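You operate a simulated robot arm through the tools that you are given. There is no shell and no other tool. Be economical: measure what you need, move in short steps, check, and stop when the job is done.

You run a simulated robot arm. Do the job below in one go: nothing can be reset, and whatever is moved stays where it is left.

## Task
Wax a patch on the toe of the brown shoe.
Fine: wax it on the framed black pad and leave it there; use the dauber, put it back and close the wax tin. Set down upright: teal dauber. A coat counts when it lies all over at full strength: go over it till it gets no stronger.

It is judged by the outcome, as a careful person would: the job done as asked, and still so three seconds after it is handed in. It fails if anything else is knocked over, pushed out of place, dropped, spilled or broken.

## Robot
A 6-joint arm with a two-finger parallel gripper, fixed in place. Base frame: the origin is at the foot of the arm, x ahead of it, y to its left, z up; the work surface is at about z = 0.74. Units: m, degrees, N and s.
With the tool pointing down near the work surface it reaches from about 0.2 to 0.64 m from the base axis. Its first joint turns from -66.0 to 66.0 degrees. Payload 2.7 kg.
Tool frame: the origin (TCP) lies between the finger pads and is the grasp point; the fingertips stand 0.023 m ahead of it; z points along the fingers, y is the line along which they close. The gripper opens to 0.094 m. The fingers are 0.038 m wide and 0.01 m thick; the gripper's body (0.054 by 0.096 m) begins 0.039 m behind the TCP.
Orientation is that of the tool frame in the base frame, as a unit quaternion [x, y, z, w]. With the fingers straight down and closing along the base's y, the tool's x points along the base's -x, its y along +y and its z along -z.

## Interface
- The arm moves only by the tool step_arm. Its argument "commands" is a list of rows, each a list of 7 numbers: the finger opening in m, from 0 to 0.094, then the shift along the tool's x, y, z in m, then the turn, a rotation vector about the tool's x, y, z in degrees. In form: [[fingers, x, y, z, wx, wy, wz], ...]. A call has 1 to 20 rows; each row shifts and turns the commanded pose from where the row before left it, along the tool's axes as they then stand. Each row takes 0.2 s and may step no farther than 0.05 m and 8.6 degrees from the row before; otherwise, or with a gripper value out of range, the whole call is refused. Where a pose cannot be reached the arm comes as near as it can. A force on the tool above 70 N (or 10 N above the force at the start of the call, whichever is more), or a blocked arm, ends the call early, and 0.2 s more pass. The fingers move at their own pace (about 0.045 m/s each) and stop on an object; they squeeze with about 31 N. The grip force told is the motor's: it shows also when the fingers shut on nothing. Time passes only in rows, and 0.2 s behind the last, so rows that do not move let the fingers close. The reply holds the time, the measured pose of the TCP, the force on the tool along the base axes, the opening and the grip force, in the units named above and with some noise, with the torque about the TCP (base axes, N m) and any sound that the robot's microphone picked up.
- Cameras (640 x 400 px; columns grow to the right, rows downward): "scene" is fixed at [0.069, -0.433, 1.3926]; the picture's right is [0.81, -0.59, 0.00], its down [-0.40, -0.55, -0.73] and it looks along [0.43, 0.59, -0.68] (base axes); focal length 314 px, centre (320, 200). "wrist" rides on the gripper at [0.086, 0.016, -0.075] in the tool frame; the picture's right is [-0.18, 0.98, 0.00], its down [-0.58, -0.11, -0.81] and it looks along [-0.79, -0.15, 0.59] (tool axes); focal length 243 px, centre (320, 200). There is no depth. A picture from a camera that has moved, and an enlarged one, comes with that camera's place and axes in the base frame and with its lens.
- camera(camera): a new picture of that camera. It takes no simulated time.
- inspect(camera, box): a new picture of the part [left, top, right, bottom] of that camera's present view, enlarged. It takes no simulated time.
- hand_in(): hands the job in; it is judged then, once.

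Go step by step. Nothing tells you positions but the pictures and the camera data: compare them with the known pose of the tool, close in by small moves and look again before you grip or let go. The budget is 120 turns and 76 pictures, counting those below and the enlarged ones. Unless the task says otherwise, let go and move clear before handing in, and close with one line.

The tools are called after "Call:" as name(argument=value, ...) on one line, values as JSON. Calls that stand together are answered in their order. step_arm: Moves the arm, as the interface text tells. Its arguments: {"type":"object","properties":{"commands":{"type":"array"}},"required":["commands"]} The other tools are called the same way: camera (camera) takes a picture; inspect (camera, box) takes an enlarged picture of a part of a camera's view; hand_in () hands the job in.

At the start:

```text
t: 0.0
tool_pos: [0.3352, 0.0085, 1.0338]
tcp_rot: [0.0, 1.0, 0.0, 0.0]
wrist_force: [0.3, -0.4, 0.6]
wrist_torque: [0.03, -0.02, -0.01]
opening: 0.0942
finger_force: 0.1
```

scene: 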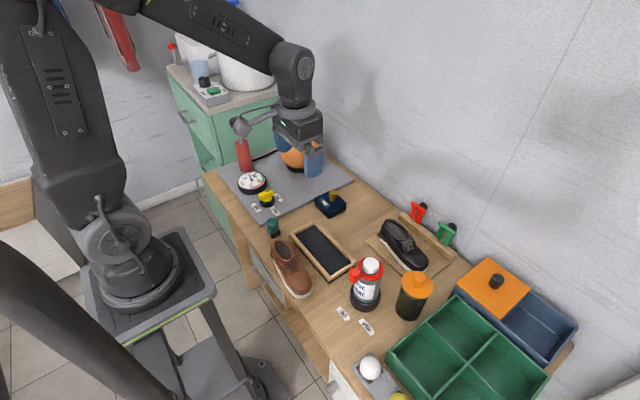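
wrist: 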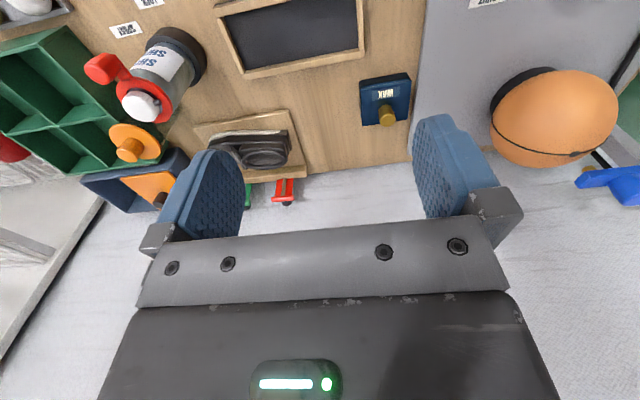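

I see a brown shoe near the front edge, a framed black pad, a navy wax tin and a teal item (the dauber) by the shoe. I'll enlarge these to locate them.

Call:
inspect(camera="scene", box=[240, 170, 400, 310])

Call:
inspect(camera="scene", box=[340, 190, 500, 350])

Call:
inspect(camera="wrist", box=[200, 0, 440, 150])

```text
2.86 times, centred on (320, 240) of scene
camera zoom: at [0.069, -0.433, 1.3926], right [0.81, -0.59, 0.0], down [-0.4, -0.55, -0.73], along [0.43, 0.59, -0.68], focal length 896 px, centre (320, 86)
```

zoom: 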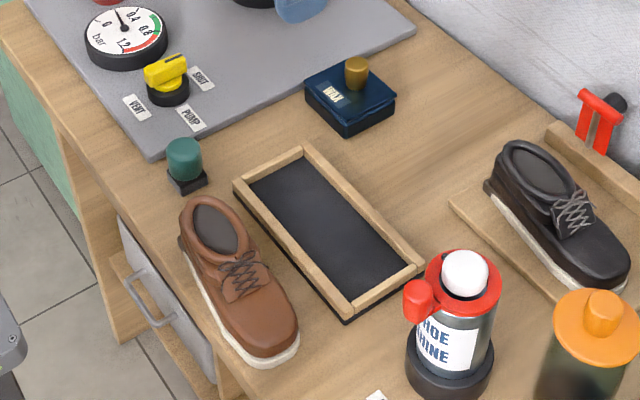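

```text
2.50 times, centred on (420, 270) of scene
camera zoom: at [0.069, -0.433, 1.3926], right [0.81, -0.59, 0.0], down [-0.4, -0.55, -0.73], along [0.43, 0.59, -0.68], focal length 784 px, centre (70, 25)
```

zoom: 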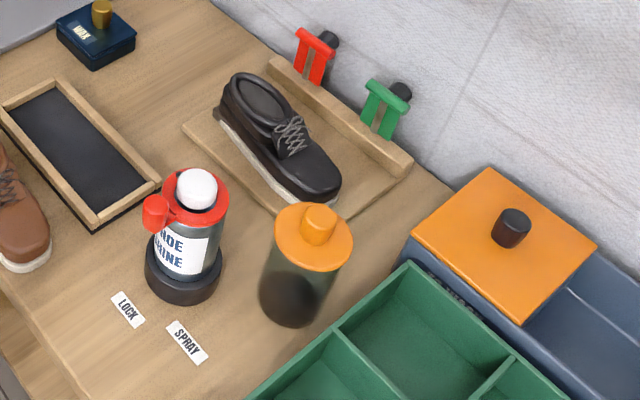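

```text
2.67 times, centred on (320, 75) of wrist
camera zoom: at [0.2497, 0.0259, 1.1081], right [0.18, 0.98, 0.0], down [0.58, -0.11, 0.81], along [0.79, -0.15, -0.59], focal length 647 px, centre (320, 533)
```

zoom: 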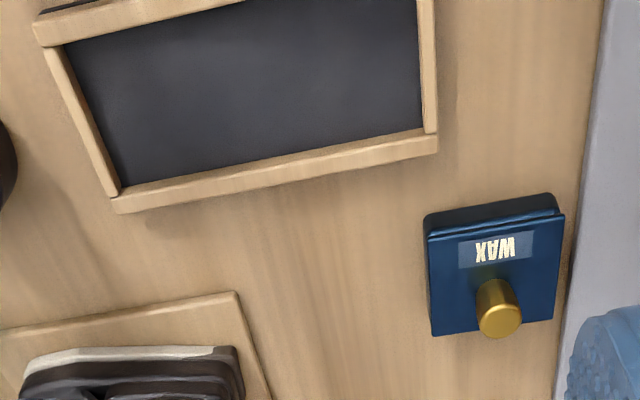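

The dauber seems to stand near (0.295, 0.087), the pad centre near (0.369, -0.027), the shoe lies along y at x≈0.26, and the tin is near (0.475, 0.073). I'll take closer looks at the tin and dauber.

Call:
inspect(camera="scene", box=[305, 178, 353, 222])

Call:
inspect(camera="wrist", box=[345, 60, 425, 135])

Call:
inspect(camera="scene", box=[260, 210, 320, 305])

Call:
step_arm(commands=[[0.094, 0.03, 0.03, 0.03, 0, 0, 0], [0.094, 0.03, 0.03, 0.03, 0, 0, 0], [0.094, 0.02, 0.02, 0.03, 0, 0, 0], [0.094, 0.0, 0.0, 0.0, 0, 0, 0]])

Call:
camera(camera="wrist")

```text
9.09 times, centred on (329, 200) of scene
camera zoom: at [0.069, -0.433, 1.3926], right [0.81, -0.59, 0.0], down [-0.4, -0.55, -0.73], along [0.43, 0.59, -0.68], focal length 2852 px, centre (238, 200)
```

zoom: 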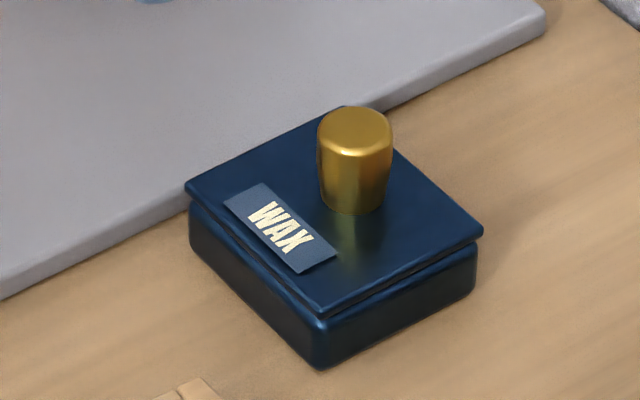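

```text
5.33 times, centred on (385, 98) of wrist
camera zoom: at [0.2497, 0.0259, 1.1081], right [0.18, 0.98, 0.0], down [0.58, -0.11, 0.81], along [0.79, -0.15, -0.59], focal length 1294 px, centre (-27, 747)
```

zoom: 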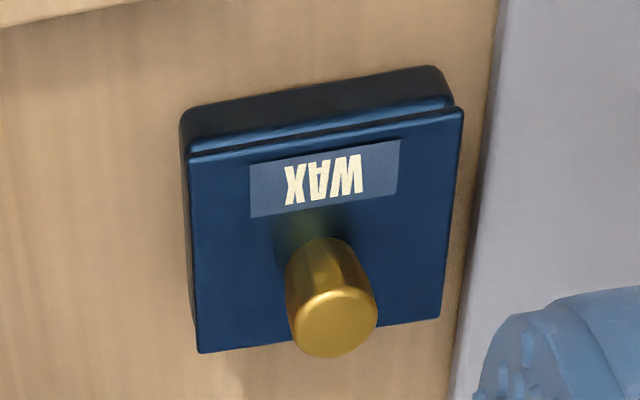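

```text
4.21 times, centred on (290, 258) of scene
camera zoom: at [0.069, -0.433, 1.3926], right [0.81, -0.59, 0.0], down [-0.4, -0.55, -0.73], along [0.43, 0.59, -0.68], focal length 1321 px, centre (446, -42)
```

zoom: 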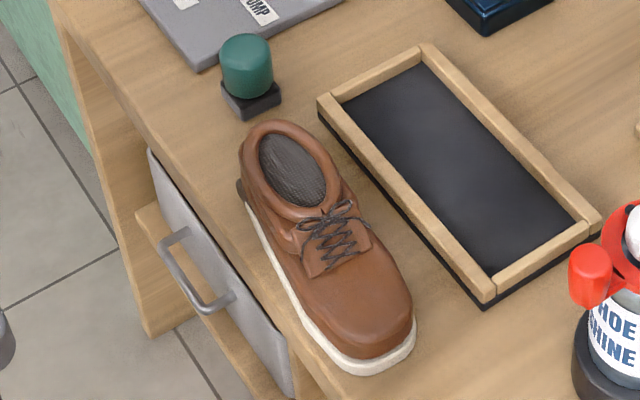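

```text
refused: row 1 steps farther than a row can; nothing moved
```

```text
67 pictures are left
camera wrist: at [0.2497, 0.0259, 1.1081], right [0.18, 0.98, 0.0], down [0.58, -0.11, 0.81], along [0.79, -0.15, -0.59], focal length 243 px, centre (320, 200)
```

wrist: 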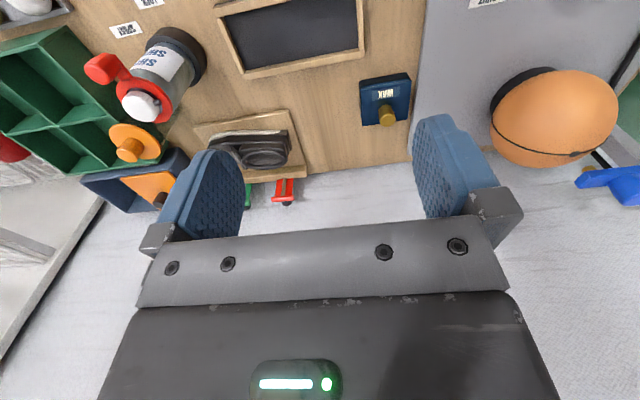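

Lid looks like a plain lift-off plate with a brass knob; the shoe runs nearly along y. I'll move above the shoe with the gripper yawed 90° for a closer look.

Call:
step_arm(commands=[[0.094, 0.025, 0.014, 0.03, 0, 0, 0], [0.094, 0.025, 0.013, 0.035, 0, 0, 0], [0.094, 0.02, 0.013, 0.035, 0, 0, 0], [0.094, 0, 0, 0, 0, 0, 8.5], [0.094, 0, 0, 0, 0, 0, 8.5], [0.094, 0, 0, 0, 0, 0, 8.5], [0.094, 0, 0, 0, 0, 0, 8.5], [0.094, 0, 0, 0, 0, 0, 8.5], [0.094, 0, 0, 0, 0, 0, 8.5], [0.094, 0, 0, 0, 0, 0, 8.5], [0.094, 0, 0, 0, 0, 0, 8.5], [0.094, 0, 0, 0, 0, 0, 8.5], [0.094, 0, 0, 0, 0, 0, 8.5], [0.094, 0, 0, 0, 0, 0, 5], [0.094, 0, 0, 0, 0, 0, 0]])

Call:
camera(camera="wrist")

```text
t: 3.2
tool_pos: [0.2661, 0.051, 0.936]
tcp_rot: [0.708, 0.707, 0.0, 0.0]
wrist_force: [0.5, 0.7, -0.5]
wrist_torque: [0.0, -0.02, -0.01]
opening: 0.0941
finger_force: 0.0
```

```text
66 pictures are left
camera wrist: at [0.2821, 0.1364, 1.0082], right [0.98, -0.19, 0.0], down [-0.11, -0.58, 0.81], along [-0.15, -0.79, -0.59], focal length 243 px, centre (320, 200)
```

wrist: 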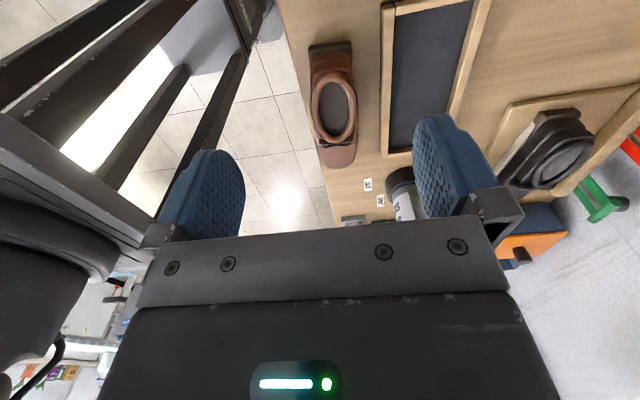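

The shoe is in view at the top. I'll enlarge it to measure its axis and width.

Call:
inspect(camera="wrist", box=[280, 0, 480, 180])

```text
2.22 times, centred on (380, 90) of wrist
camera zoom: at [0.2821, 0.1364, 1.0082], right [0.98, -0.19, 0.0], down [-0.11, -0.58, 0.81], along [-0.15, -0.79, -0.59], focal length 539 px, centre (187, 444)
```

zoom: 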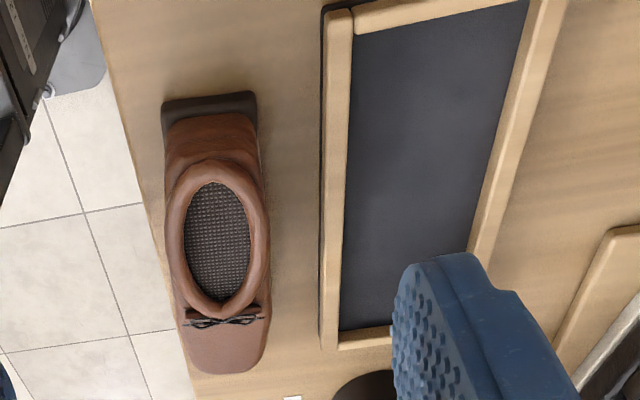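

Shoe: width about 5 cm, length about 15.7 cm, its axis tilted about 5° from y, centre near (0.267, -0.04). Pad interior spans about x 0.336–0.402, y −0.106–0.054. I'll hover over the shoe with the matching yaw.

Call:
step_arm(commands=[[0.076, -0.04, 0, 0.02, 0, 0, 0], [0.076, -0.04, 0, 0.02, 0, 0, 0], [0.076, -0.011, 0, 0.02, 0, 0, 4.7], [0.076, 0, 0, 0.0, 0, 0, 0], [0.076, 0, 0, 0.0, 0, 0, 0]])

Call:
camera(camera="wrist")

Call:
inspect(camera="scene", box=[200, 170, 360, 310])

```text
t: 4.4
tool_pos: [0.2655, -0.0414, 0.8741]
tcp_rot: [0.735, 0.678, 0.001, 0.0]
wrist_force: [-0.3, -0.8, 0.3]
wrist_torque: [-0.04, 0.0, 0.01]
opening: 0.076
finger_force: 0.0
```

```text
64 pictures are left
camera wrist: at [0.2895, 0.0432, 0.9481], right [0.96, -0.26, 0.0], down [-0.16, -0.57, 0.81], along [-0.21, -0.78, -0.59], focal length 243 px, centre (320, 200)
```

wrist: 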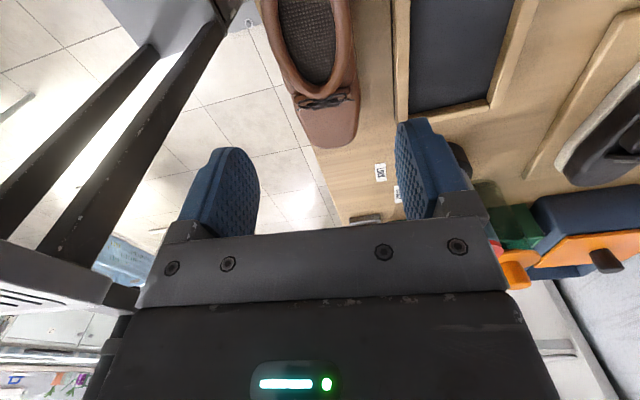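

```text
2.86 times, centred on (280, 240) of scene
camera zoom: at [0.069, -0.433, 1.3926], right [0.81, -0.59, 0.0], down [-0.4, -0.55, -0.73], along [0.43, 0.59, -0.68], focal length 896 px, centre (434, 86)
```

zoom: 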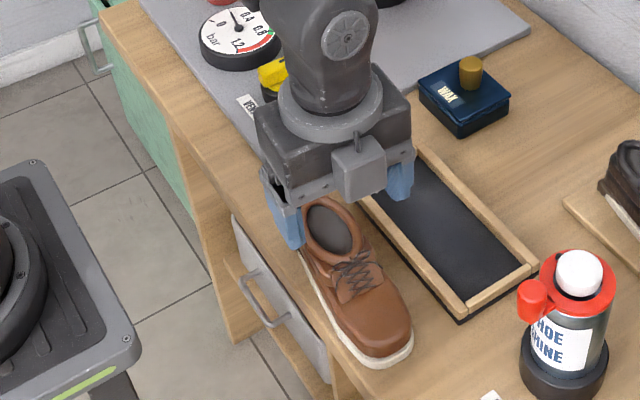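

The gripper is centred over the shoe with about 1 cm clearance each side. I'll descend to grip height and take a scene check before closing.

Call:
step_arm(commands=[[0.076, 0, 0, 0.03, 0, 0, 0], [0.076, 0, 0, 0.03, 0, 0, 0], [0.076, 0, 0, 0.02, 0, 0, 0], [0.076, 0, 0, 0.01, 0, 0, 0], [0.076, 0, 0, 0, 0, 0, 0]])

Call:
inspect(camera="scene", box=[230, 190, 350, 310])

Call:
camera(camera="wrist")

```text
t: 5.6
tool_pos: [0.2656, -0.0416, 0.7851]
tcp_rot: [0.735, 0.678, 0.0, 0.0]
wrist_force: [-0.4, 0.3, -0.3]
wrist_torque: [-0.01, 0.01, 0.02]
opening: 0.0762
finger_force: 0.0
```

```text
3.33 times, centred on (290, 250) of scene
camera zoom: at [0.069, -0.433, 1.3926], right [0.81, -0.59, 0.0], down [-0.4, -0.55, -0.73], along [0.43, 0.59, -0.68], focal length 1046 px, centre (420, 33)
```

zoom: 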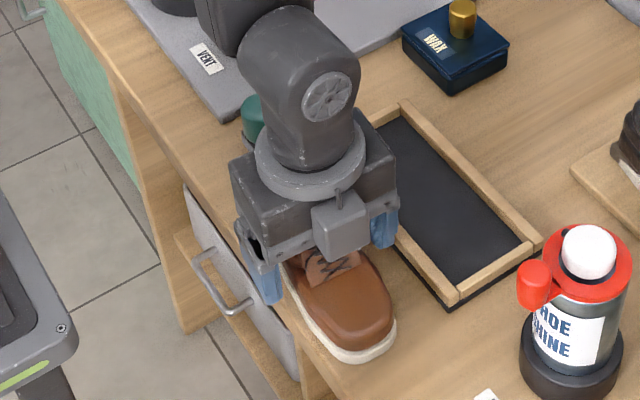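

```text
61 pictures are left
camera wrist: at [0.2893, 0.0429, 0.8581], right [0.96, -0.26, 0.0], down [-0.16, -0.57, 0.81], along [-0.21, -0.78, -0.59], focal length 243 px, centre (320, 200)
```

wrist: 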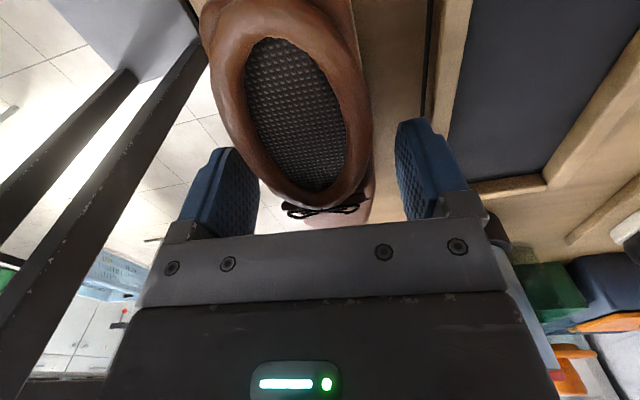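

Both pads straddle the shoe at the laces. Closing gently and lifting slightly.

Call:
step_arm(commands=[[0.05, 0, 0, 0.003, 0, 0, 0], [0.03, 0, 0, 0, 0, 0, 0], [0.03, 0, 0, 0, 0, 0, 0], [0.03, 0, 0, 0, 0, 0, 0]])

```text
t: 6.6
tool_pos: [0.2666, -0.0414, 0.7816]
tcp_rot: [0.736, 0.677, -0.001, 0.0]
wrist_force: [0.5, -3.7, 10.2]
wrist_torque: [-0.29, -0.03, -0.01]
opening: 0.0559
finger_force: 30.8
```

Gripped at 5.6 cm. Lifting and checking that it hangs level.

Call:
step_arm(commands=[[0.03, 0, 0, -0.01, 0, 0, 0], [0.03, 0, 0, -0.02, 0, 0, 0], [0.03, 0, 0, -0.03, 0, 0, 0], [0.03, 0, 0, 0, 0, 0, -4.7], [0.03, 0, 0, 0, 0, 0, 0]])

Call:
inspect(camera="scene", box=[230, 190, 350, 310])

```text
t: 7.8
tool_pos: [0.2654, -0.0417, 0.8421]
tcp_rot: [0.707, 0.707, 0.001, 0.001]
wrist_force: [-0.6, -0.2, -2.1]
wrist_torque: [0.02, 0.01, -0.02]
opening: 0.0557
finger_force: 31.4
```

```text
3.33 times, centred on (290, 250) of scene
camera zoom: at [0.069, -0.433, 1.3926], right [0.81, -0.59, 0.0], down [-0.4, -0.55, -0.73], along [0.43, 0.59, -0.68], focal length 1046 px, centre (420, 33)
```

zoom: 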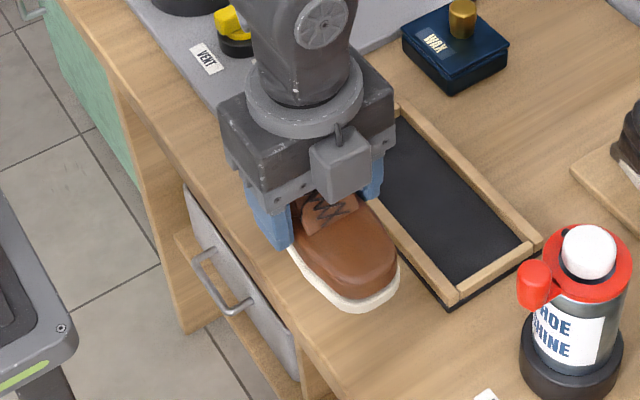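

It hangs level. I'll move it over the pad centre (TCP to about (0.369, −0.031)) and look before lowering.

Call:
step_arm(commands=[[0.03, 0.004, 0.035, 0, 0, 0, 0], [0.03, 0.004, 0.035, 0, 0, 0, 0], [0.03, 0.003, 0.0335, 0, 0, 0, 0], [0.03, 0, 0, 0.025, 0, 0, 0], [0.03, 0, 0, 0, 0, 0, 0], [0.03, 0, 0, 0, 0, 0, 0]])

Call:
inspect(camera="scene", box=[280, 190, 380, 290])

Call:
camera(camera="wrist")

```text
t: 9.2
tool_pos: [0.3707, -0.0317, 0.8142]
tcp_rot: [0.707, 0.707, 0.0, 0.0]
wrist_force: [0.0, -0.2, -1.4]
wrist_torque: [0.01, 0.03, 0.0]
opening: 0.0554
finger_force: 30.9
```

```text
4.00 times, centred on (330, 240) of scene
camera zoom: at [0.069, -0.433, 1.3926], right [0.81, -0.59, 0.0], down [-0.4, -0.55, -0.73], along [0.43, 0.59, -0.68], focal length 1255 px, centre (280, 40)
```

zoom: 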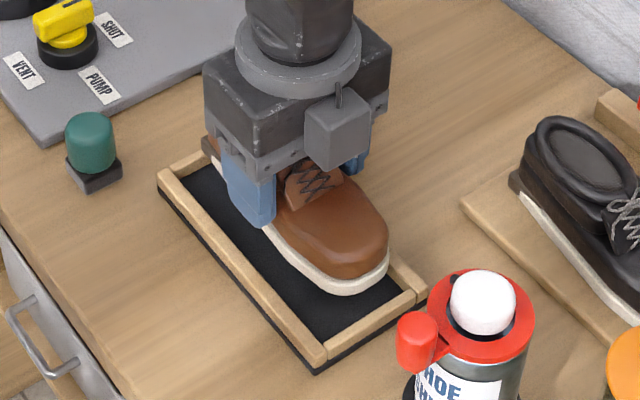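

```text
58 pictures are left
camera wrist: at [0.3876, 0.055, 0.8903], right [0.98, -0.18, 0.0], down [-0.11, -0.58, 0.81], along [-0.15, -0.79, -0.59], focal length 243 px, centre (320, 200)
```

wrist: 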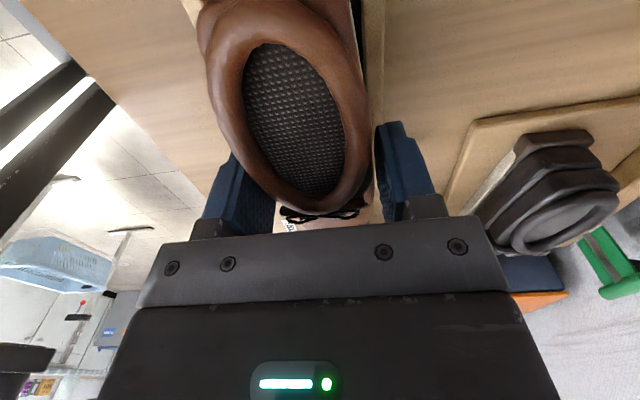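

The shoe fits the frame only with a few millimetres to spare lengthwise. I'll enlarge both ends to measure before lowering.

Call:
inspect(camera="scene", box=[315, 235, 391, 285])

Call:
inspect(camera="scene", box=[295, 210, 355, 250])

```text
8.00 times, centred on (353, 260) of scene
camera zoom: at [0.069, -0.433, 1.3926], right [0.81, -0.59, 0.0], down [-0.4, -0.55, -0.73], along [0.43, 0.59, -0.68], focal length 2510 px, centre (56, -280)
```

zoom: 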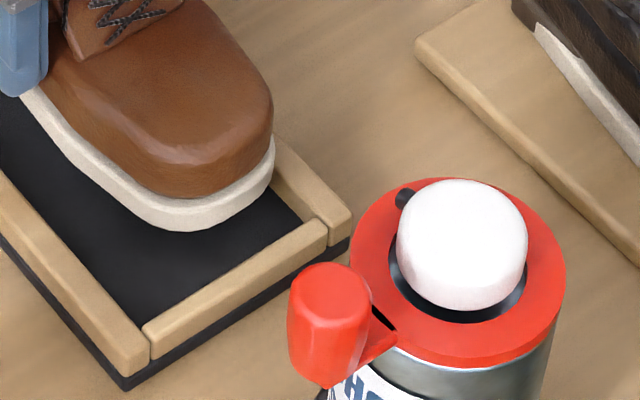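

```text
10.00 times, centred on (325, 230) of scene
camera zoom: at [0.069, -0.433, 1.3926], right [0.81, -0.59, 0.0], down [-0.4, -0.55, -0.73], along [0.43, 0.59, -0.68], focal length 3137 px, centre (270, -100)
```

zoom: 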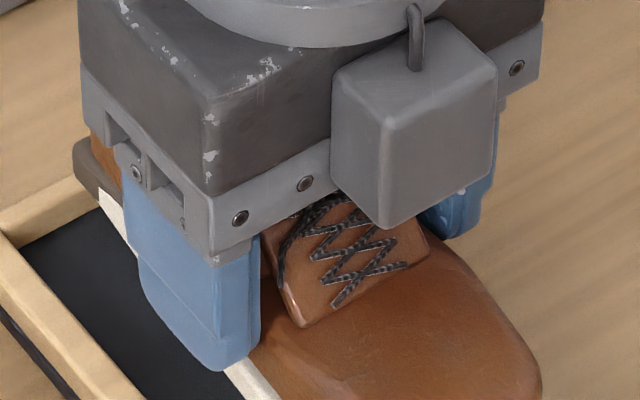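

Margins are about 5 mm at each end and the shoe is centred. Lowering until contact.

Call:
step_arm(commands=[[0.03, 0, 0, 0.012, 0, 0, 0], [0.03, 0, 0, 0.008, 0, 0, 0], [0.03, 0, 0, 0.003, 0, 0, 0], [0.03, 0, 0, 0.002, 0, 0, 0], [0.03, 0, 0, 0.002, 0, 0, 0], [0.03, 0, 0, 0, 0, 0, 0]])

Call:
inspect(camera="scene", box=[290, 200, 380, 290])

```text
t: 10.6
tool_pos: [0.3691, -0.0299, 0.7908]
tcp_rot: [0.707, 0.707, 0.0, 0.0]
wrist_force: [-1.3, -1.2, 1.1]
wrist_torque: [0.19, 0.05, 0.07]
opening: 0.0556
finger_force: 31.1
```

```text
4.44 times, centred on (335, 245) of scene
camera zoom: at [0.069, -0.433, 1.3926], right [0.81, -0.59, 0.0], down [-0.4, -0.55, -0.73], along [0.43, 0.59, -0.68], focal length 1394 px, centre (253, 0)
```

zoom: 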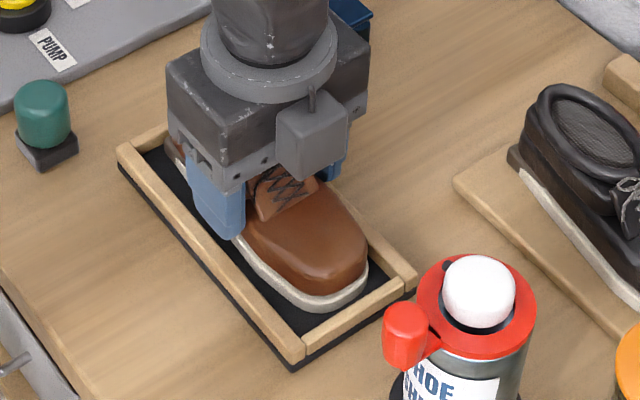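

It's inside the frame and appears to be touching. One small further press to confirm it's seated, then release.

Call:
step_arm(commands=[[0.03, 0, 0, 0.002, 0, 0, 0], [0.03, 0, 0, 0.0, 0, 0, 0]])

```text
t: 11.2
tool_pos: [0.3688, -0.0303, 0.7889]
tcp_rot: [0.707, 0.707, 0.001, 0.001]
wrist_force: [-7.5, -4.4, 42.1]
wrist_torque: [-0.75, 0.38, -0.24]
opening: 0.0559
finger_force: 30.7
```

Firm contact at TCP z 0.789. Backing off the press, then opening to 7.8 cm and rising.

Call:
step_arm(commands=[[0.03, 0, 0, -0.0015, 0, 0, 0], [0.06, 0, 0, 0, 0, 0, 0], [0.074, 0, 0, 0, 0, 0, 0], [0.074, 0, 0, 0, 0, 0, 0], [0.074, 0, 0, -0.03, 0, 0, 0], [0.074, 0, 0, -0.04, 0, 0, 0], [0.074, 0, 0, -0.04, 0, 0, 0], [0.074, 0, 0, -0.02, 0, 0, 0], [0.074, 0, 0, 0, 0, 0, 0]])

Call:
inspect(camera="scene", box=[290, 200, 380, 290])

Call:
camera(camera="wrist")

```text
t: 13.2
tool_pos: [0.3699, -0.0314, 0.9197]
tcp_rot: [0.707, 0.707, -0.001, 0.0]
wrist_force: [0.0, -0.9, 0.9]
wrist_torque: [0.01, 0.01, 0.01]
opening: 0.0739
finger_force: 0.0
```

```text
4.44 times, centred on (335, 245) of scene
camera zoom: at [0.069, -0.433, 1.3926], right [0.81, -0.59, 0.0], down [-0.4, -0.55, -0.73], along [0.43, 0.59, -0.68], focal length 1394 px, centre (253, 0)
```

zoom: 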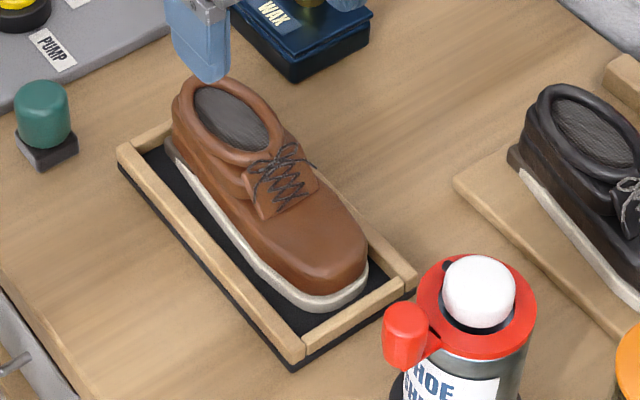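

```text
53 pictures are left
camera wrist: at [0.3868, 0.0557, 0.9934], right [0.98, -0.18, 0.0], down [-0.11, -0.58, 0.81], along [-0.15, -0.79, -0.59], focal length 243 px, centre (320, 200)
```

wrist: 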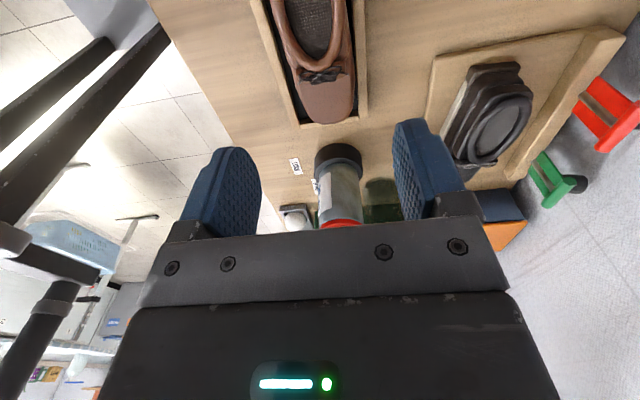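

The shoe sits flat inside the pad frame. Now the tin: the brass knob is near (0.4955, 0.089) with top z≈0.796; I'll yaw back and hover over it.

Call:
step_arm(commands=[[0.06, 0, 0, 0, 0, 0, -8.5], [0.06, 0, 0, 0, 0, 0, -8.5], [0.06, 0, 0, 0, 0, 0, -8.5], [0.06, 0, 0, 0, 0, 0, -8.5], [0.06, 0, 0, 0, 0, 0, -8.5], [0.06, 0, 0, 0, 0, 0, -8.5], [0.06, 0, 0, 0, 0, 0, -8.5], [0.06, 0, 0, 0, 0, 0, -8.5], [0.06, 0, 0, 0, 0, 0, -8.5], [0.06, 0, 0, 0, 0, 0, -8.5], [0.06, 0, 0, 0, 0, 0, -5], [0.06, -0.03, 0.03, 0, 0, 0, 0], [0.06, -0.03, 0.03, 0, 0, 0, 0], [0.06, -0.03, 0.03, 0, 0, 0, 0], [0.06, -0.035, 0.03, 0.01, 0, 0, 0], [0.06, 0, 0, 0.04, 0, 0, 0], [0.06, 0, 0, 0, 0, 0, 0]])

Call:
camera(camera="wrist")

Call:
inspect(camera="scene", box=[280, 130, 380, 230])

```text
t: 16.8
tool_pos: [0.496, 0.0899, 0.8688]
tcp_rot: [0.0, 1.0, -0.001, 0.0]
wrist_force: [0.3, 0.3, -0.1]
wrist_torque: [0.0, 0.0, -0.01]
opening: 0.0599
finger_force: 0.2
```

```text
52 pictures are left
camera wrist: at [0.4104, 0.1059, 0.9423], right [0.18, 0.98, 0.0], down [0.58, -0.11, 0.81], along [0.79, -0.15, -0.59], focal length 243 px, centre (320, 200)
```

wrist: 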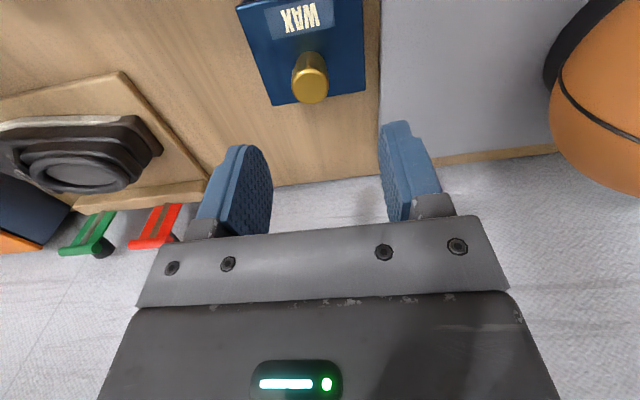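

```text
4.00 times, centred on (330, 180) of scene
camera zoom: at [0.069, -0.4329, 1.3926], right [0.81, -0.59, 0.0], down [-0.4, -0.55, -0.73], along [0.43, 0.59, -0.68], focal length 1255 px, centre (280, 280)
```

zoom: 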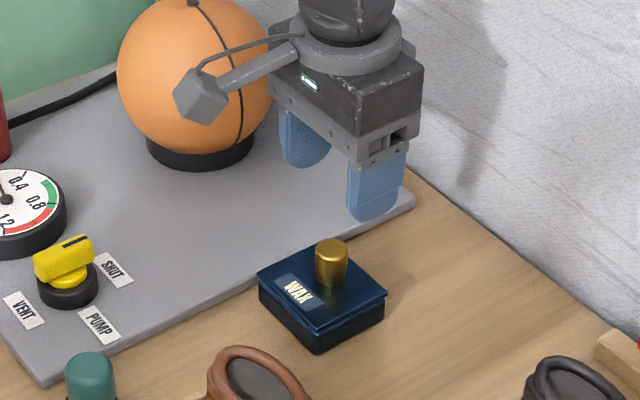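

Wrist view puts the knob at about (0.486, 0.0855). I'll shift and come down a bit, then recheck.

Call:
step_arm(commands=[[0.06, 0.009, -0.0045, 0.02, 0, 0, 0], [0.06, 0, 0, 0.02, 0, 0, 0], [0.06, 0, 0, 0, 0, 0, 0]])

Call:
camera(camera="wrist")

```text
t: 17.6
tool_pos: [0.4859, 0.0846, 0.8294]
tcp_rot: [0.0, 1.0, 0.0, 0.0]
wrist_force: [0.1, 0.1, -0.6]
wrist_torque: [-0.04, 0.01, 0.03]
opening: 0.0599
finger_force: 0.1
```

```text
50 pictures are left
camera wrist: at [0.4005, 0.101, 0.9028], right [0.18, 0.98, 0.0], down [0.58, -0.11, 0.81], along [0.79, -0.15, -0.59], focal length 243 px, centre (320, 200)
```

wrist: 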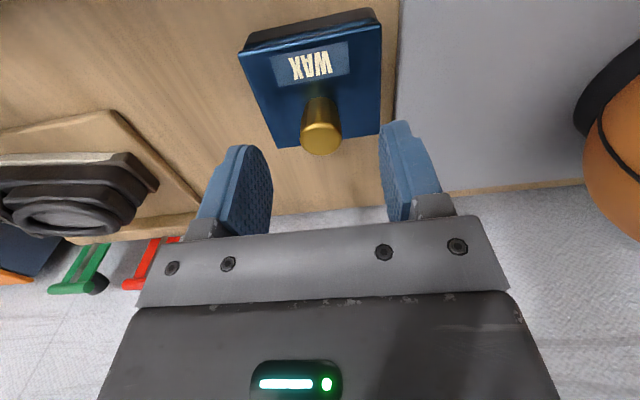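

The knob is at (0.488, 0.0845), top ≈0.794. Descending onto it and closing.

Call:
step_arm(commands=[[0.06, -0.002, 0, 0.02, 0, 0, 0], [0.06, 0, 0, 0.014, 0, 0, 0], [0.06, 0, 0, 0.004, 0, 0, 0], [0.03, 0, 0, 0, 0, 0, 0], [0.01, 0, 0, 0, 0, 0, 0], [0.01, 0, 0, 0, 0, 0, 0], [0.01, 0, 0, 0, 0, 0, 0], [0.01, 0, 0, 0, 0, 0, 0]])

Call:
camera(camera="wrist")

```text
t: 19.4
tool_pos: [0.4901, 0.0855, 0.7946]
tcp_rot: [0.0, 1.0, 0.001, 0.003]
wrist_force: [8.3, -15.1, 30.8]
wrist_torque: [-0.29, 0.18, 0.03]
opening: 0.0233
finger_force: 44.9
```

```text
49 pictures are left
camera wrist: at [0.4037, 0.1017, 0.8667], right [0.18, 0.98, 0.0], down [0.58, -0.11, 0.81], along [0.8, -0.15, -0.59], focal length 243 px, centre (320, 200)
```

wrist: 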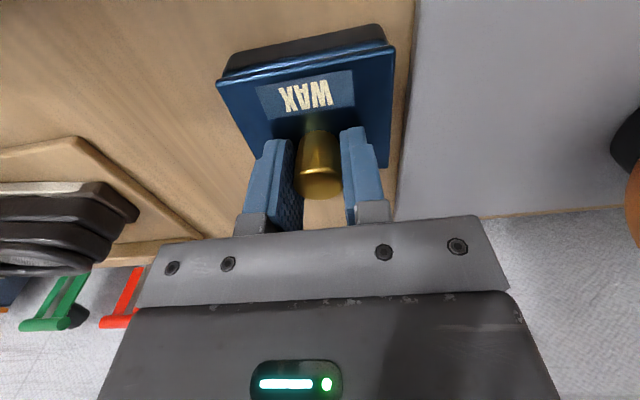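

The tips touched the lid top (so it's ~0.771) and the knob is gripped. Lifting gently in small steps to see whether the lid comes straight off.

Call:
step_arm(commands=[[0.01, 0, 0, -0.003, 0, 0, 0], [0.01, 0, 0, -0.004, 0, 0, 0], [0.01, 0, 0, -0.005, 0, 0, 0], [0.01, 0, 0, -0.005, 0, 0, 0], [0.01, 0, 0, 0, 0, 0, 0]])

Call:
inspect(camera="scene", box=[300, 150, 380, 230])

```text
t: 20.6
tool_pos: [0.4815, 0.0845, 0.8039]
tcp_rot: [0.001, 1.0, -0.001, -0.008]
wrist_force: [-7.1, 0.1, -35.0]
wrist_torque: [0.22, 0.1, 0.0]
opening: 0.0231
finger_force: 44.6
```

```text
5.00 times, centred on (340, 190) of scene
camera zoom: at [0.0694, -0.4329, 1.3926], right [0.81, -0.59, 0.0], down [-0.4, -0.55, -0.73], along [0.43, 0.59, -0.68], focal length 1569 px, centre (220, 250)
```

zoom: 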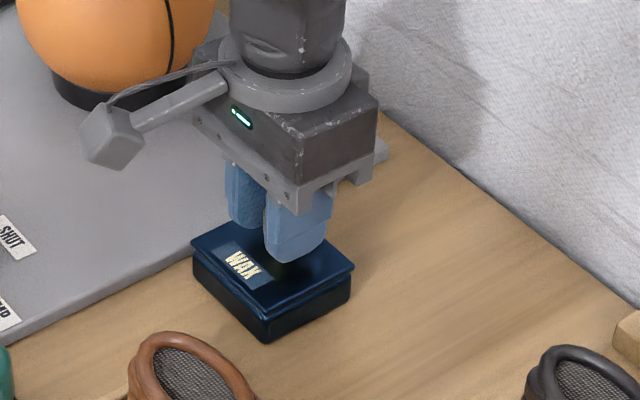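

There is strong resistance and the tool was drawn toward −x, hinting at a hinge or latch. Looking closely.

Call:
inspect(camera="scene", box=[316, 186, 356, 226])

Call:
inspect(camera="wrist", box=[200, 0, 420, 220])

```text
10.00 times, centred on (336, 206) of scene
camera zoom: at [0.0694, -0.4329, 1.3926], right [0.81, -0.59, 0.0], down [-0.4, -0.55, -0.73], along [0.43, 0.59, -0.68], focal length 3137 px, centre (160, 140)
```

zoom: 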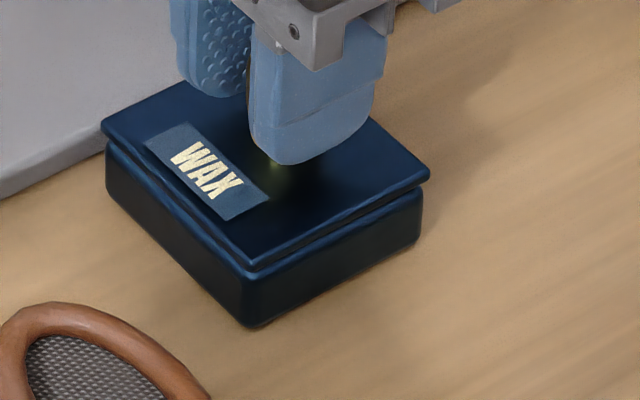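

```text
1.82 times, centred on (310, 110) of wrist
camera zoom: at [0.3983, 0.1013, 0.8787], right [0.18, 0.98, 0.0], down [0.59, -0.11, 0.8], along [0.78, -0.15, -0.6], focal length 441 px, centre (338, 364)
```

zoom: 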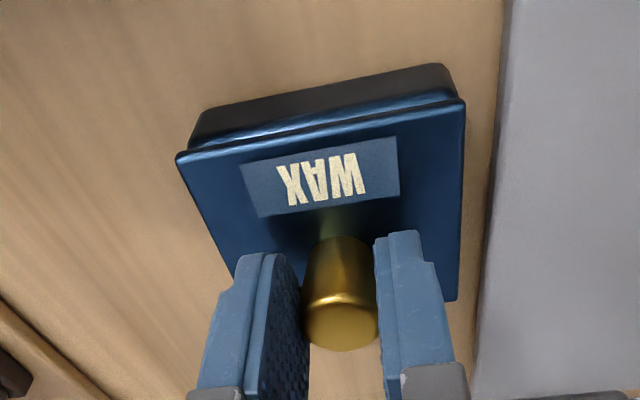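

The lid did not move: the fingers merely slid up the knob under 35 N. It may slide or swing instead of lifting. I'll regrip lower and test small sideways moves watching forces.

Call:
step_arm(commands=[[0.035, 0, 0, 0, 0, 0, 0], [0.035, 0, 0, 0, 0, 0, 0], [0.035, 0, 0, 0.005, 0, 0, 0], [0.035, 0, 0, 0.005, 0, 0, 0], [0.035, 0, 0, 0.001, 0, 0, 0], [0.01, 0, 0, 0, 0, 0, 0], [0.01, 0, 0, 0, 0, 0, 0], [0.01, 0, 0, 0, 0, 0, 0]])

Call:
step_arm(commands=[[0.01, -0.002, 0, 0, 0, 0, 0], [0.01, -0.002, 0, 0, 0, 0, 0], [0.01, 0, 0, 0, 0, 0, 0]])

Call:
step_arm(commands=[[0.01, 0.004, 0, 0, 0, 0, 0], [0.01, 0.004, 0, 0, 0, 0, 0], [0.01, 0, 0, 0, 0, 0, 0]])

```text
t: 22.4
tool_pos: [0.4881, 0.0846, 0.7968]
tcp_rot: [0.001, 1.0, 0.0, 0.0]
wrist_force: [1.0, -2.9, 1.5]
wrist_torque: [-0.21, 0.05, -0.03]
opening: 0.023
finger_force: 45.1
```

```text
t: 23.2
tool_pos: [0.488, 0.0855, 0.7965]
tcp_rot: [0.0, 1.0, -0.001, -0.005]
wrist_force: [-30.3, -2.1, 17.0]
wrist_torque: [0.25, 0.14, -0.04]
opening: 0.0232
finger_force: 45.2
```

```text
t: 24.0
tool_pos: [0.4871, 0.0849, 0.7977]
tcp_rot: [0.0, 1.0, 0.001, 0.004]
wrist_force: [26.5, -4.6, -22.2]
wrist_torque: [-0.22, -0.25, 0.02]
opening: 0.0232
finger_force: 44.9
```

Rigid along x. Recentre and test along y.

Call:
step_arm(commands=[[0.01, -0.004, 0.002, 0, 0, 0, 0], [0.01, 0, 0.002, 0, 0, 0, 0], [0.01, 0, 0, 0, 0, 0, 0]])

Call:
step_arm(commands=[[0.01, 0, -0.004, 0, 0, 0, 0], [0.01, 0, -0.004, 0, 0, 0, 0], [0.01, 0, 0, 0, 0, 0, 0]])

Call:
step_arm(commands=[[0.01, 0, 0.004, 0, 0, 0, 0], [0.01, 0, 0, 0, 0, 0, 4], [0.01, 0, 0, 0, 0, 0, 4], [0.01, 0, 0, 0, 0, 0, 0]])

Call:
inspect(camera="scene", box=[316, 186, 356, 226])

```text
t: 24.8
tool_pos: [0.4874, 0.0856, 0.7975]
tcp_rot: [0.002, 1.0, -0.001, -0.002]
wrist_force: [-9.4, -29.4, 23.4]
wrist_torque: [-0.1, 0.39, -0.01]
opening: 0.0234
finger_force: 45.5
```

```text
t: 25.6
tool_pos: [0.4866, 0.0814, 0.7978]
tcp_rot: [0.0, 1.0, 0.001, 0.001]
wrist_force: [-9.4, 0.7, 15.6]
wrist_torque: [-0.07, -0.21, 0.08]
opening: 0.0232
finger_force: 44.4
```

```text
t: 26.6
tool_pos: [0.4882, 0.0845, 0.7975]
tcp_rot: [0.071, 0.997, 0.001, 0.001]
wrist_force: [3.5, -2.7, 9.8]
wrist_torque: [-0.15, -0.29, -0.2]
opening: 0.0229
finger_force: 45.1
```

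```text
10.00 times, centred on (336, 206) of scene
camera zoom: at [0.0689, -0.4331, 1.3925], right [0.81, -0.59, 0.0], down [-0.4, -0.55, -0.73], along [0.43, 0.59, -0.68], focal length 3137 px, centre (160, 140)
```

zoom: 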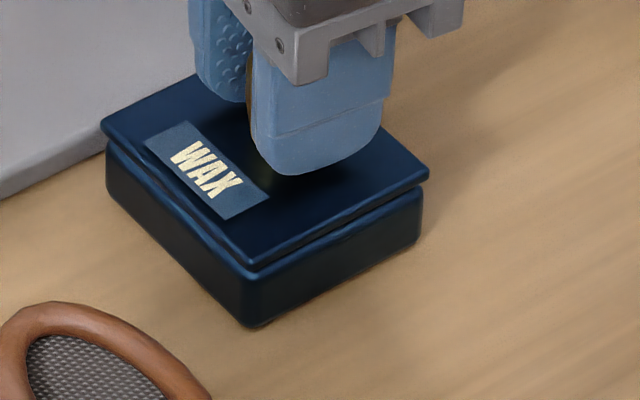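

Moving toward −y met no resistance while +y was blocked, so the lid seems to slide toward −y. Undoing the yaw and sliding it 2 cm.

Call:
step_arm(commands=[[0.01, 0, 0, 0, 0, 0, -4], [0.01, 0, 0, 0, 0, 0, -4], [0.01, 0, -0.005, -0.001, 0, 0, 0], [0.01, 0, -0.005, 0, 0, 0, 0], [0.01, 0, -0.005, 0, 0, 0, 0], [0.01, 0, -0.005, 0, 0, 0, 0], [0.01, 0, 0, 0, 0, 0, 0]])

Call:
inspect(camera="scene", box=[316, 186, 356, 226])

```text
t: 28.2
tool_pos: [0.4871, 0.065, 0.797]
tcp_rot: [0.0, 1.0, 0.0, 0.0]
wrist_force: [9.7, -0.1, -14.8]
wrist_torque: [-0.2, -0.56, 0.07]
opening: 0.0229
finger_force: 45.2
```

```text
10.00 times, centred on (336, 206) of scene
camera zoom: at [0.0694, -0.4329, 1.3926], right [0.81, -0.59, 0.0], down [-0.4, -0.55, -0.73], along [0.43, 0.59, -0.68], focal length 3137 px, centre (160, 140)
```

zoom: 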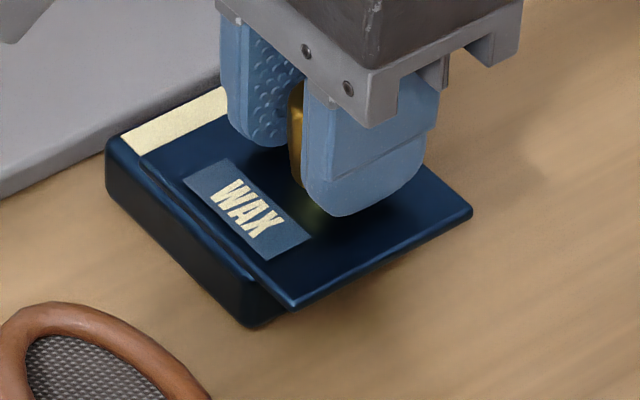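

The lid is a slider: cream wax is showing. Sliding further −y, until enough is open.

Call:
step_arm(commands=[[0.01, 0, -0.005, 0, 0, 0, 0], [0.01, 0, -0.005, 0, 0, 0, 0], [0.01, 0, -0.005, 0, 0, 0, 0], [0.01, 0, -0.005, 0, 0, 0, 0], [0.01, 0, -0.005, 0, 0, 0, 0], [0.01, 0, 0, 0, 0, 0, 0]])

Call:
inspect(camera="scene", box=[310, 180, 360, 230])

```text
t: 29.6
tool_pos: [0.4861, 0.0391, 0.7975]
tcp_rot: [0.0, 1.0, 0.001, -0.001]
wrist_force: [14.5, -0.5, -29.4]
wrist_torque: [0.14, -0.05, -0.02]
opening: 0.0233
finger_force: 44.7
```

```text
8.00 times, centred on (335, 205) of scene
camera zoom: at [0.0698, -0.4329, 1.3925], right [0.81, -0.59, 0.0], down [-0.4, -0.55, -0.73], along [0.43, 0.59, -0.68], focal length 2510 px, centre (200, 160)
```

zoom: 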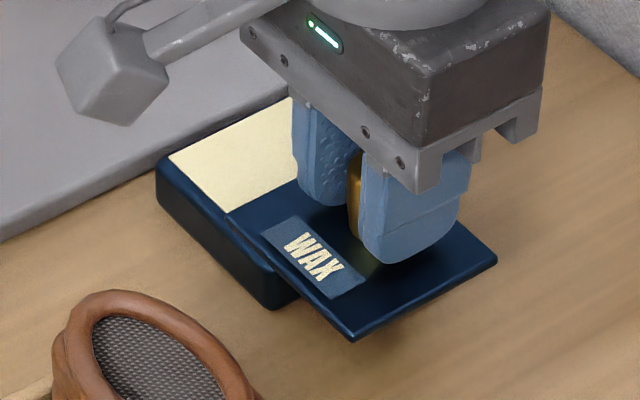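

It slides freely; continuing about 2.5 cm more to a stop, relieving the vertical strain.

Call:
step_arm(commands=[[0.01, -0.001, -0.004, 0.002, 0, 0, 0], [0.01, 0, -0.005, 0, 0, 0, 0], [0.01, 0, -0.005, 0, 0, 0, 0], [0.01, 0, -0.004, 0, 0, 0, 0], [0.01, 0, 0, 0, 0, 0, 0]])

Call:
inspect(camera="scene", box=[310, 180, 360, 230])

```text
t: 30.8
tool_pos: [0.4861, 0.0219, 0.7963]
tcp_rot: [0.0, 1.0, 0.0, -0.001]
wrist_force: [-20.6, -0.3, 27.6]
wrist_torque: [0.22, 0.33, -0.03]
opening: 0.0229
finger_force: 45.4
```

```text
8.00 times, centred on (335, 205) of scene
camera zoom: at [0.0681, -0.433, 1.3926], right [0.81, -0.59, 0.0], down [-0.4, -0.55, -0.73], along [0.43, 0.59, -0.68], focal length 2510 px, centre (200, 160)
```

zoom: 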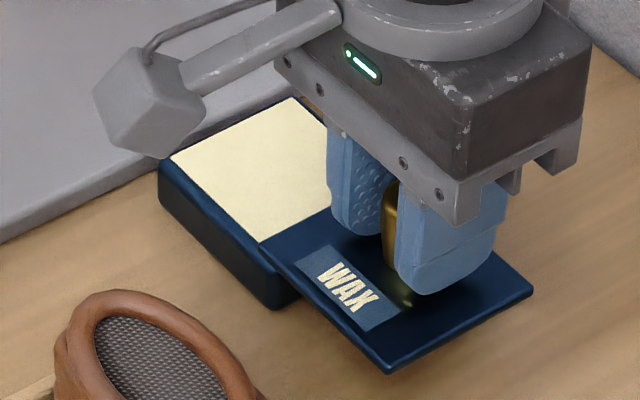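

The tin is nearly fully open. Releasing the knob and rising.

Call:
step_arm(commands=[[0.01, 0.001, 0, -0.001, 0, 0, 0], [0.04, 0, 0, 0, 0, 0, 0], [0.05, 0, 0, 0, 0, 0, 0], [0.05, 0, 0, -0.03, 0, 0, 0], [0.05, 0, 0, -0.04, 0, 0, 0], [0.05, 0, 0, -0.03, 0, 0, 0], [0.05, 0, 0, 0, 0, 0, 0]])

Call:
inspect(camera="scene", box=[250, 170, 370, 290])

Call:
inspect(camera="scene", box=[258, 210, 288, 240])

```text
t: 32.4
tool_pos: [0.4849, 0.0216, 0.8965]
tcp_rot: [0.0, 1.0, 0.001, 0.0]
wrist_force: [0.7, -0.9, -0.2]
wrist_torque: [0.0, 0.01, 0.02]
opening: 0.0499
finger_force: 0.1
```

```text
3.33 times, centred on (310, 230) of scene
camera zoom: at [0.069, -0.433, 1.3926], right [0.81, -0.59, 0.0], down [-0.4, -0.55, -0.73], along [0.43, 0.59, -0.68], focal length 1046 px, centre (353, 100)
```

zoom: 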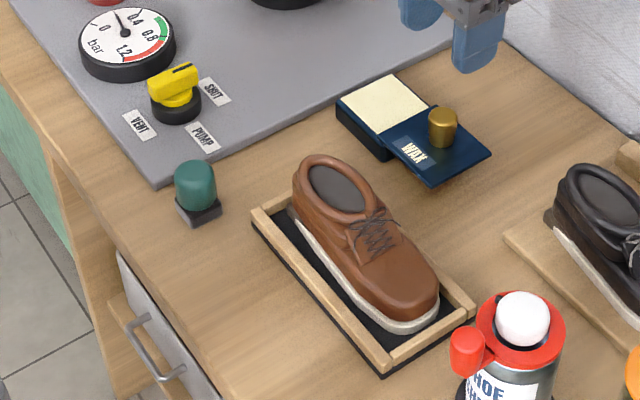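

```text
13.33 times, centred on (273, 225) of scene
camera zoom: at [0.069, -0.433, 1.3926], right [0.81, -0.59, 0.0], down [-0.4, -0.55, -0.73], along [0.43, 0.59, -0.68], focal length 4183 px, centre (947, -133)
```

zoom: 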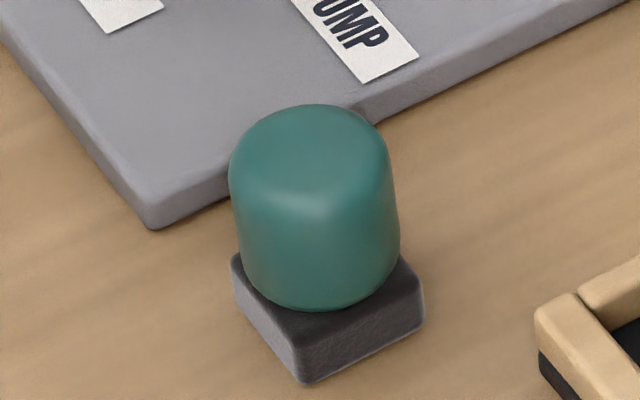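

The tin is open, and the dauber is a teal handle on a dark foam block near (0.30, 0.10), aligned with the axes. Moving above it with 90° yaw.

Call:
step_arm(commands=[[0.056, 0.037, 0.016, -0.007, 0, 0, 0], [0.056, 0.037, 0.016, -0.007, 0, 0, 0], [0.056, 0.037, 0.016, -0.007, 0, 0, 0], [0.056, 0.037, 0.016, -0.007, 0, 0, 0], [0.056, 0.037, 0.016, -0.007, 0, 0, 0], [0.056, 0, 0, 0, 0, 0, 8.5], [0.056, 0, 0, 0, 0, 0, 8.5], [0.056, 0, 0, 0, 0, 0, 8.5], [0.056, 0, 0, 0, 0, 0, 8.5], [0.056, 0, 0, 0, 0, 0, 8.5], [0.056, 0, 0, 0, 0, 0, 8.5], [0.056, 0, 0, 0, 0, 0, 8.5], [0.056, 0, 0, 0, 0, 0, 8.5], [0.056, 0, 0, 0, 0, 0, 8.5], [0.056, 0, 0, 0, 0, 0, 8.5], [0.056, 0, 0, 0.03, 0, 0, 5], [0.056, 0, 0, 0.03, 0, 0, 0], [0.056, 0, 0, 0, 0, 0, 0]])

Call:
camera(camera="wrist")

```text
t: 36.2
tool_pos: [0.3009, 0.1011, 0.8721]
tcp_rot: [0.708, 0.707, 0.001, 0.001]
wrist_force: [-0.5, -0.6, 0.4]
wrist_torque: [-0.01, -0.01, -0.01]
opening: 0.0562
finger_force: 0.1
```

```text
39 pictures are left
camera wrist: at [0.3176, 0.1877, 0.9453], right [0.98, -0.19, 0.0], down [-0.11, -0.58, 0.81], along [-0.15, -0.79, -0.59], focal length 243 px, centre (320, 200)
```

wrist: 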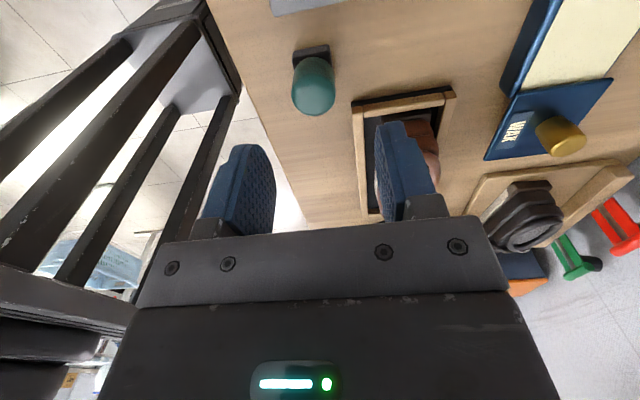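

Wrist view puts the dauber at about (0.2965, 0.098). Shift, descend partway and recheck.

Call:
step_arm(commands=[[0.056, -0.003, -0.0045, 0.02, 0, 0, 0], [0.056, 0, 0, 0.03, 0, 0, 0], [0.056, 0, 0, 0, 0, 0, 0]])

Call:
camera(camera="wrist")

```text
t: 37.0
tool_pos: [0.2974, 0.1002, 0.822]
tcp_rot: [0.707, 0.707, -0.001, 0.0]
wrist_force: [0.4, 0.1, -0.6]
wrist_torque: [0.01, 0.0, -0.03]
opening: 0.0559
finger_force: 0.1
```

```text
38 pictures are left
camera wrist: at [0.3148, 0.1861, 0.8957], right [0.98, -0.18, 0.0], down [-0.11, -0.58, 0.81], along [-0.15, -0.79, -0.59], focal length 243 px, centre (320, 200)
```

wrist: 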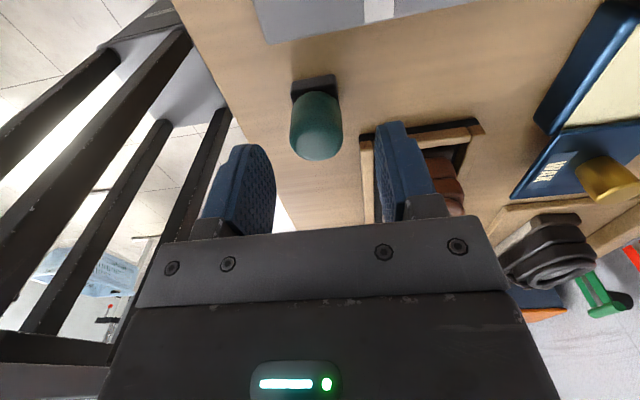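

Dauber top is at (0.2964, 0.098, 0.789). Fine-shifting, descending and gripping.

Call:
step_arm(commands=[[0.056, -0.0022, -0.001, 0.02, 0, 0, 0], [0.056, 0, 0, 0.016, 0, 0, 0], [0.056, 0, 0, 0.009, 0, 0, 0], [0.04, 0, 0, 0, 0, 0, 0], [0.02, 0, 0, 0, 0, 0, 0], [0.02, 0, 0, 0, 0, 0, 0], [0.02, 0, 0, 0, 0, 0, 0]])

Call:
camera(camera="wrist")

```text
t: 38.6
tool_pos: [0.2976, 0.0983, 0.7769]
tcp_rot: [0.707, 0.707, 0.001, 0.0]
wrist_force: [-0.2, 0.0, 0.6]
wrist_torque: [0.03, 0.01, 0.0]
opening: 0.0305
finger_force: 31.0
```

```text
37 pictures are left
camera wrist: at [0.3137, 0.1843, 0.8512], right [0.98, -0.18, 0.0], down [-0.11, -0.58, 0.81], along [-0.15, -0.79, -0.59], focal length 243 px, centre (320, 200)
```

wrist: 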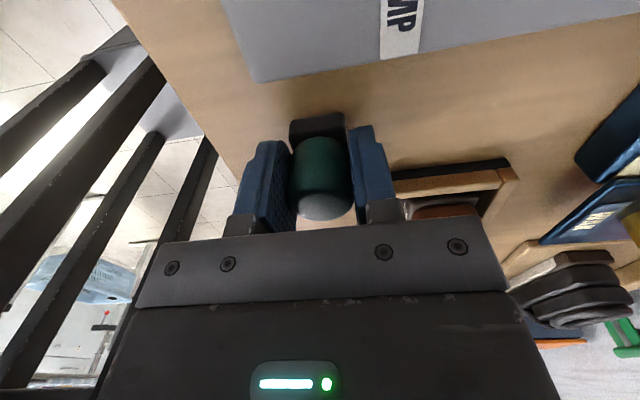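

Gripped at (0.2976, 0.0983, 0.777) — I'll return it there. Lifting to see whether the dark block comes along.

Call:
step_arm(commands=[[0.02, 0, 0, -0.01, 0, 0, 0], [0.02, 0, 0, -0.03, 0, 0, 0], [0.02, 0, 0, -0.04, 0, 0, 0], [0.02, 0, 0, -0.03, 0, 0, 0], [0.02, 0, 0, 0, 0, 0, 0]])

Call:
inspect(camera="scene", box=[240, 160, 340, 250])

```text
t: 39.8
tool_pos: [0.2968, 0.0957, 0.8882]
tcp_rot: [0.707, 0.707, 0.0, -0.001]
wrist_force: [0.1, -0.2, 0.2]
wrist_torque: [0.0, 0.02, -0.02]
opening: 0.0305
finger_force: 31.3
```

```text
4.44 times, centred on (290, 205) of scene
camera zoom: at [0.069, -0.433, 1.3926], right [0.81, -0.59, 0.0], down [-0.4, -0.55, -0.73], along [0.43, 0.59, -0.68], focal length 1394 px, centre (453, 178)
```

zoom: 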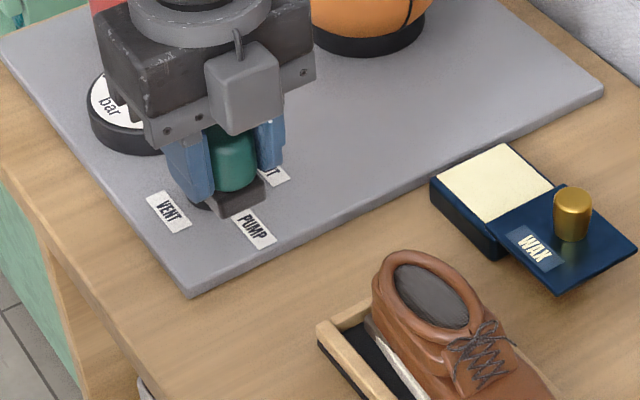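

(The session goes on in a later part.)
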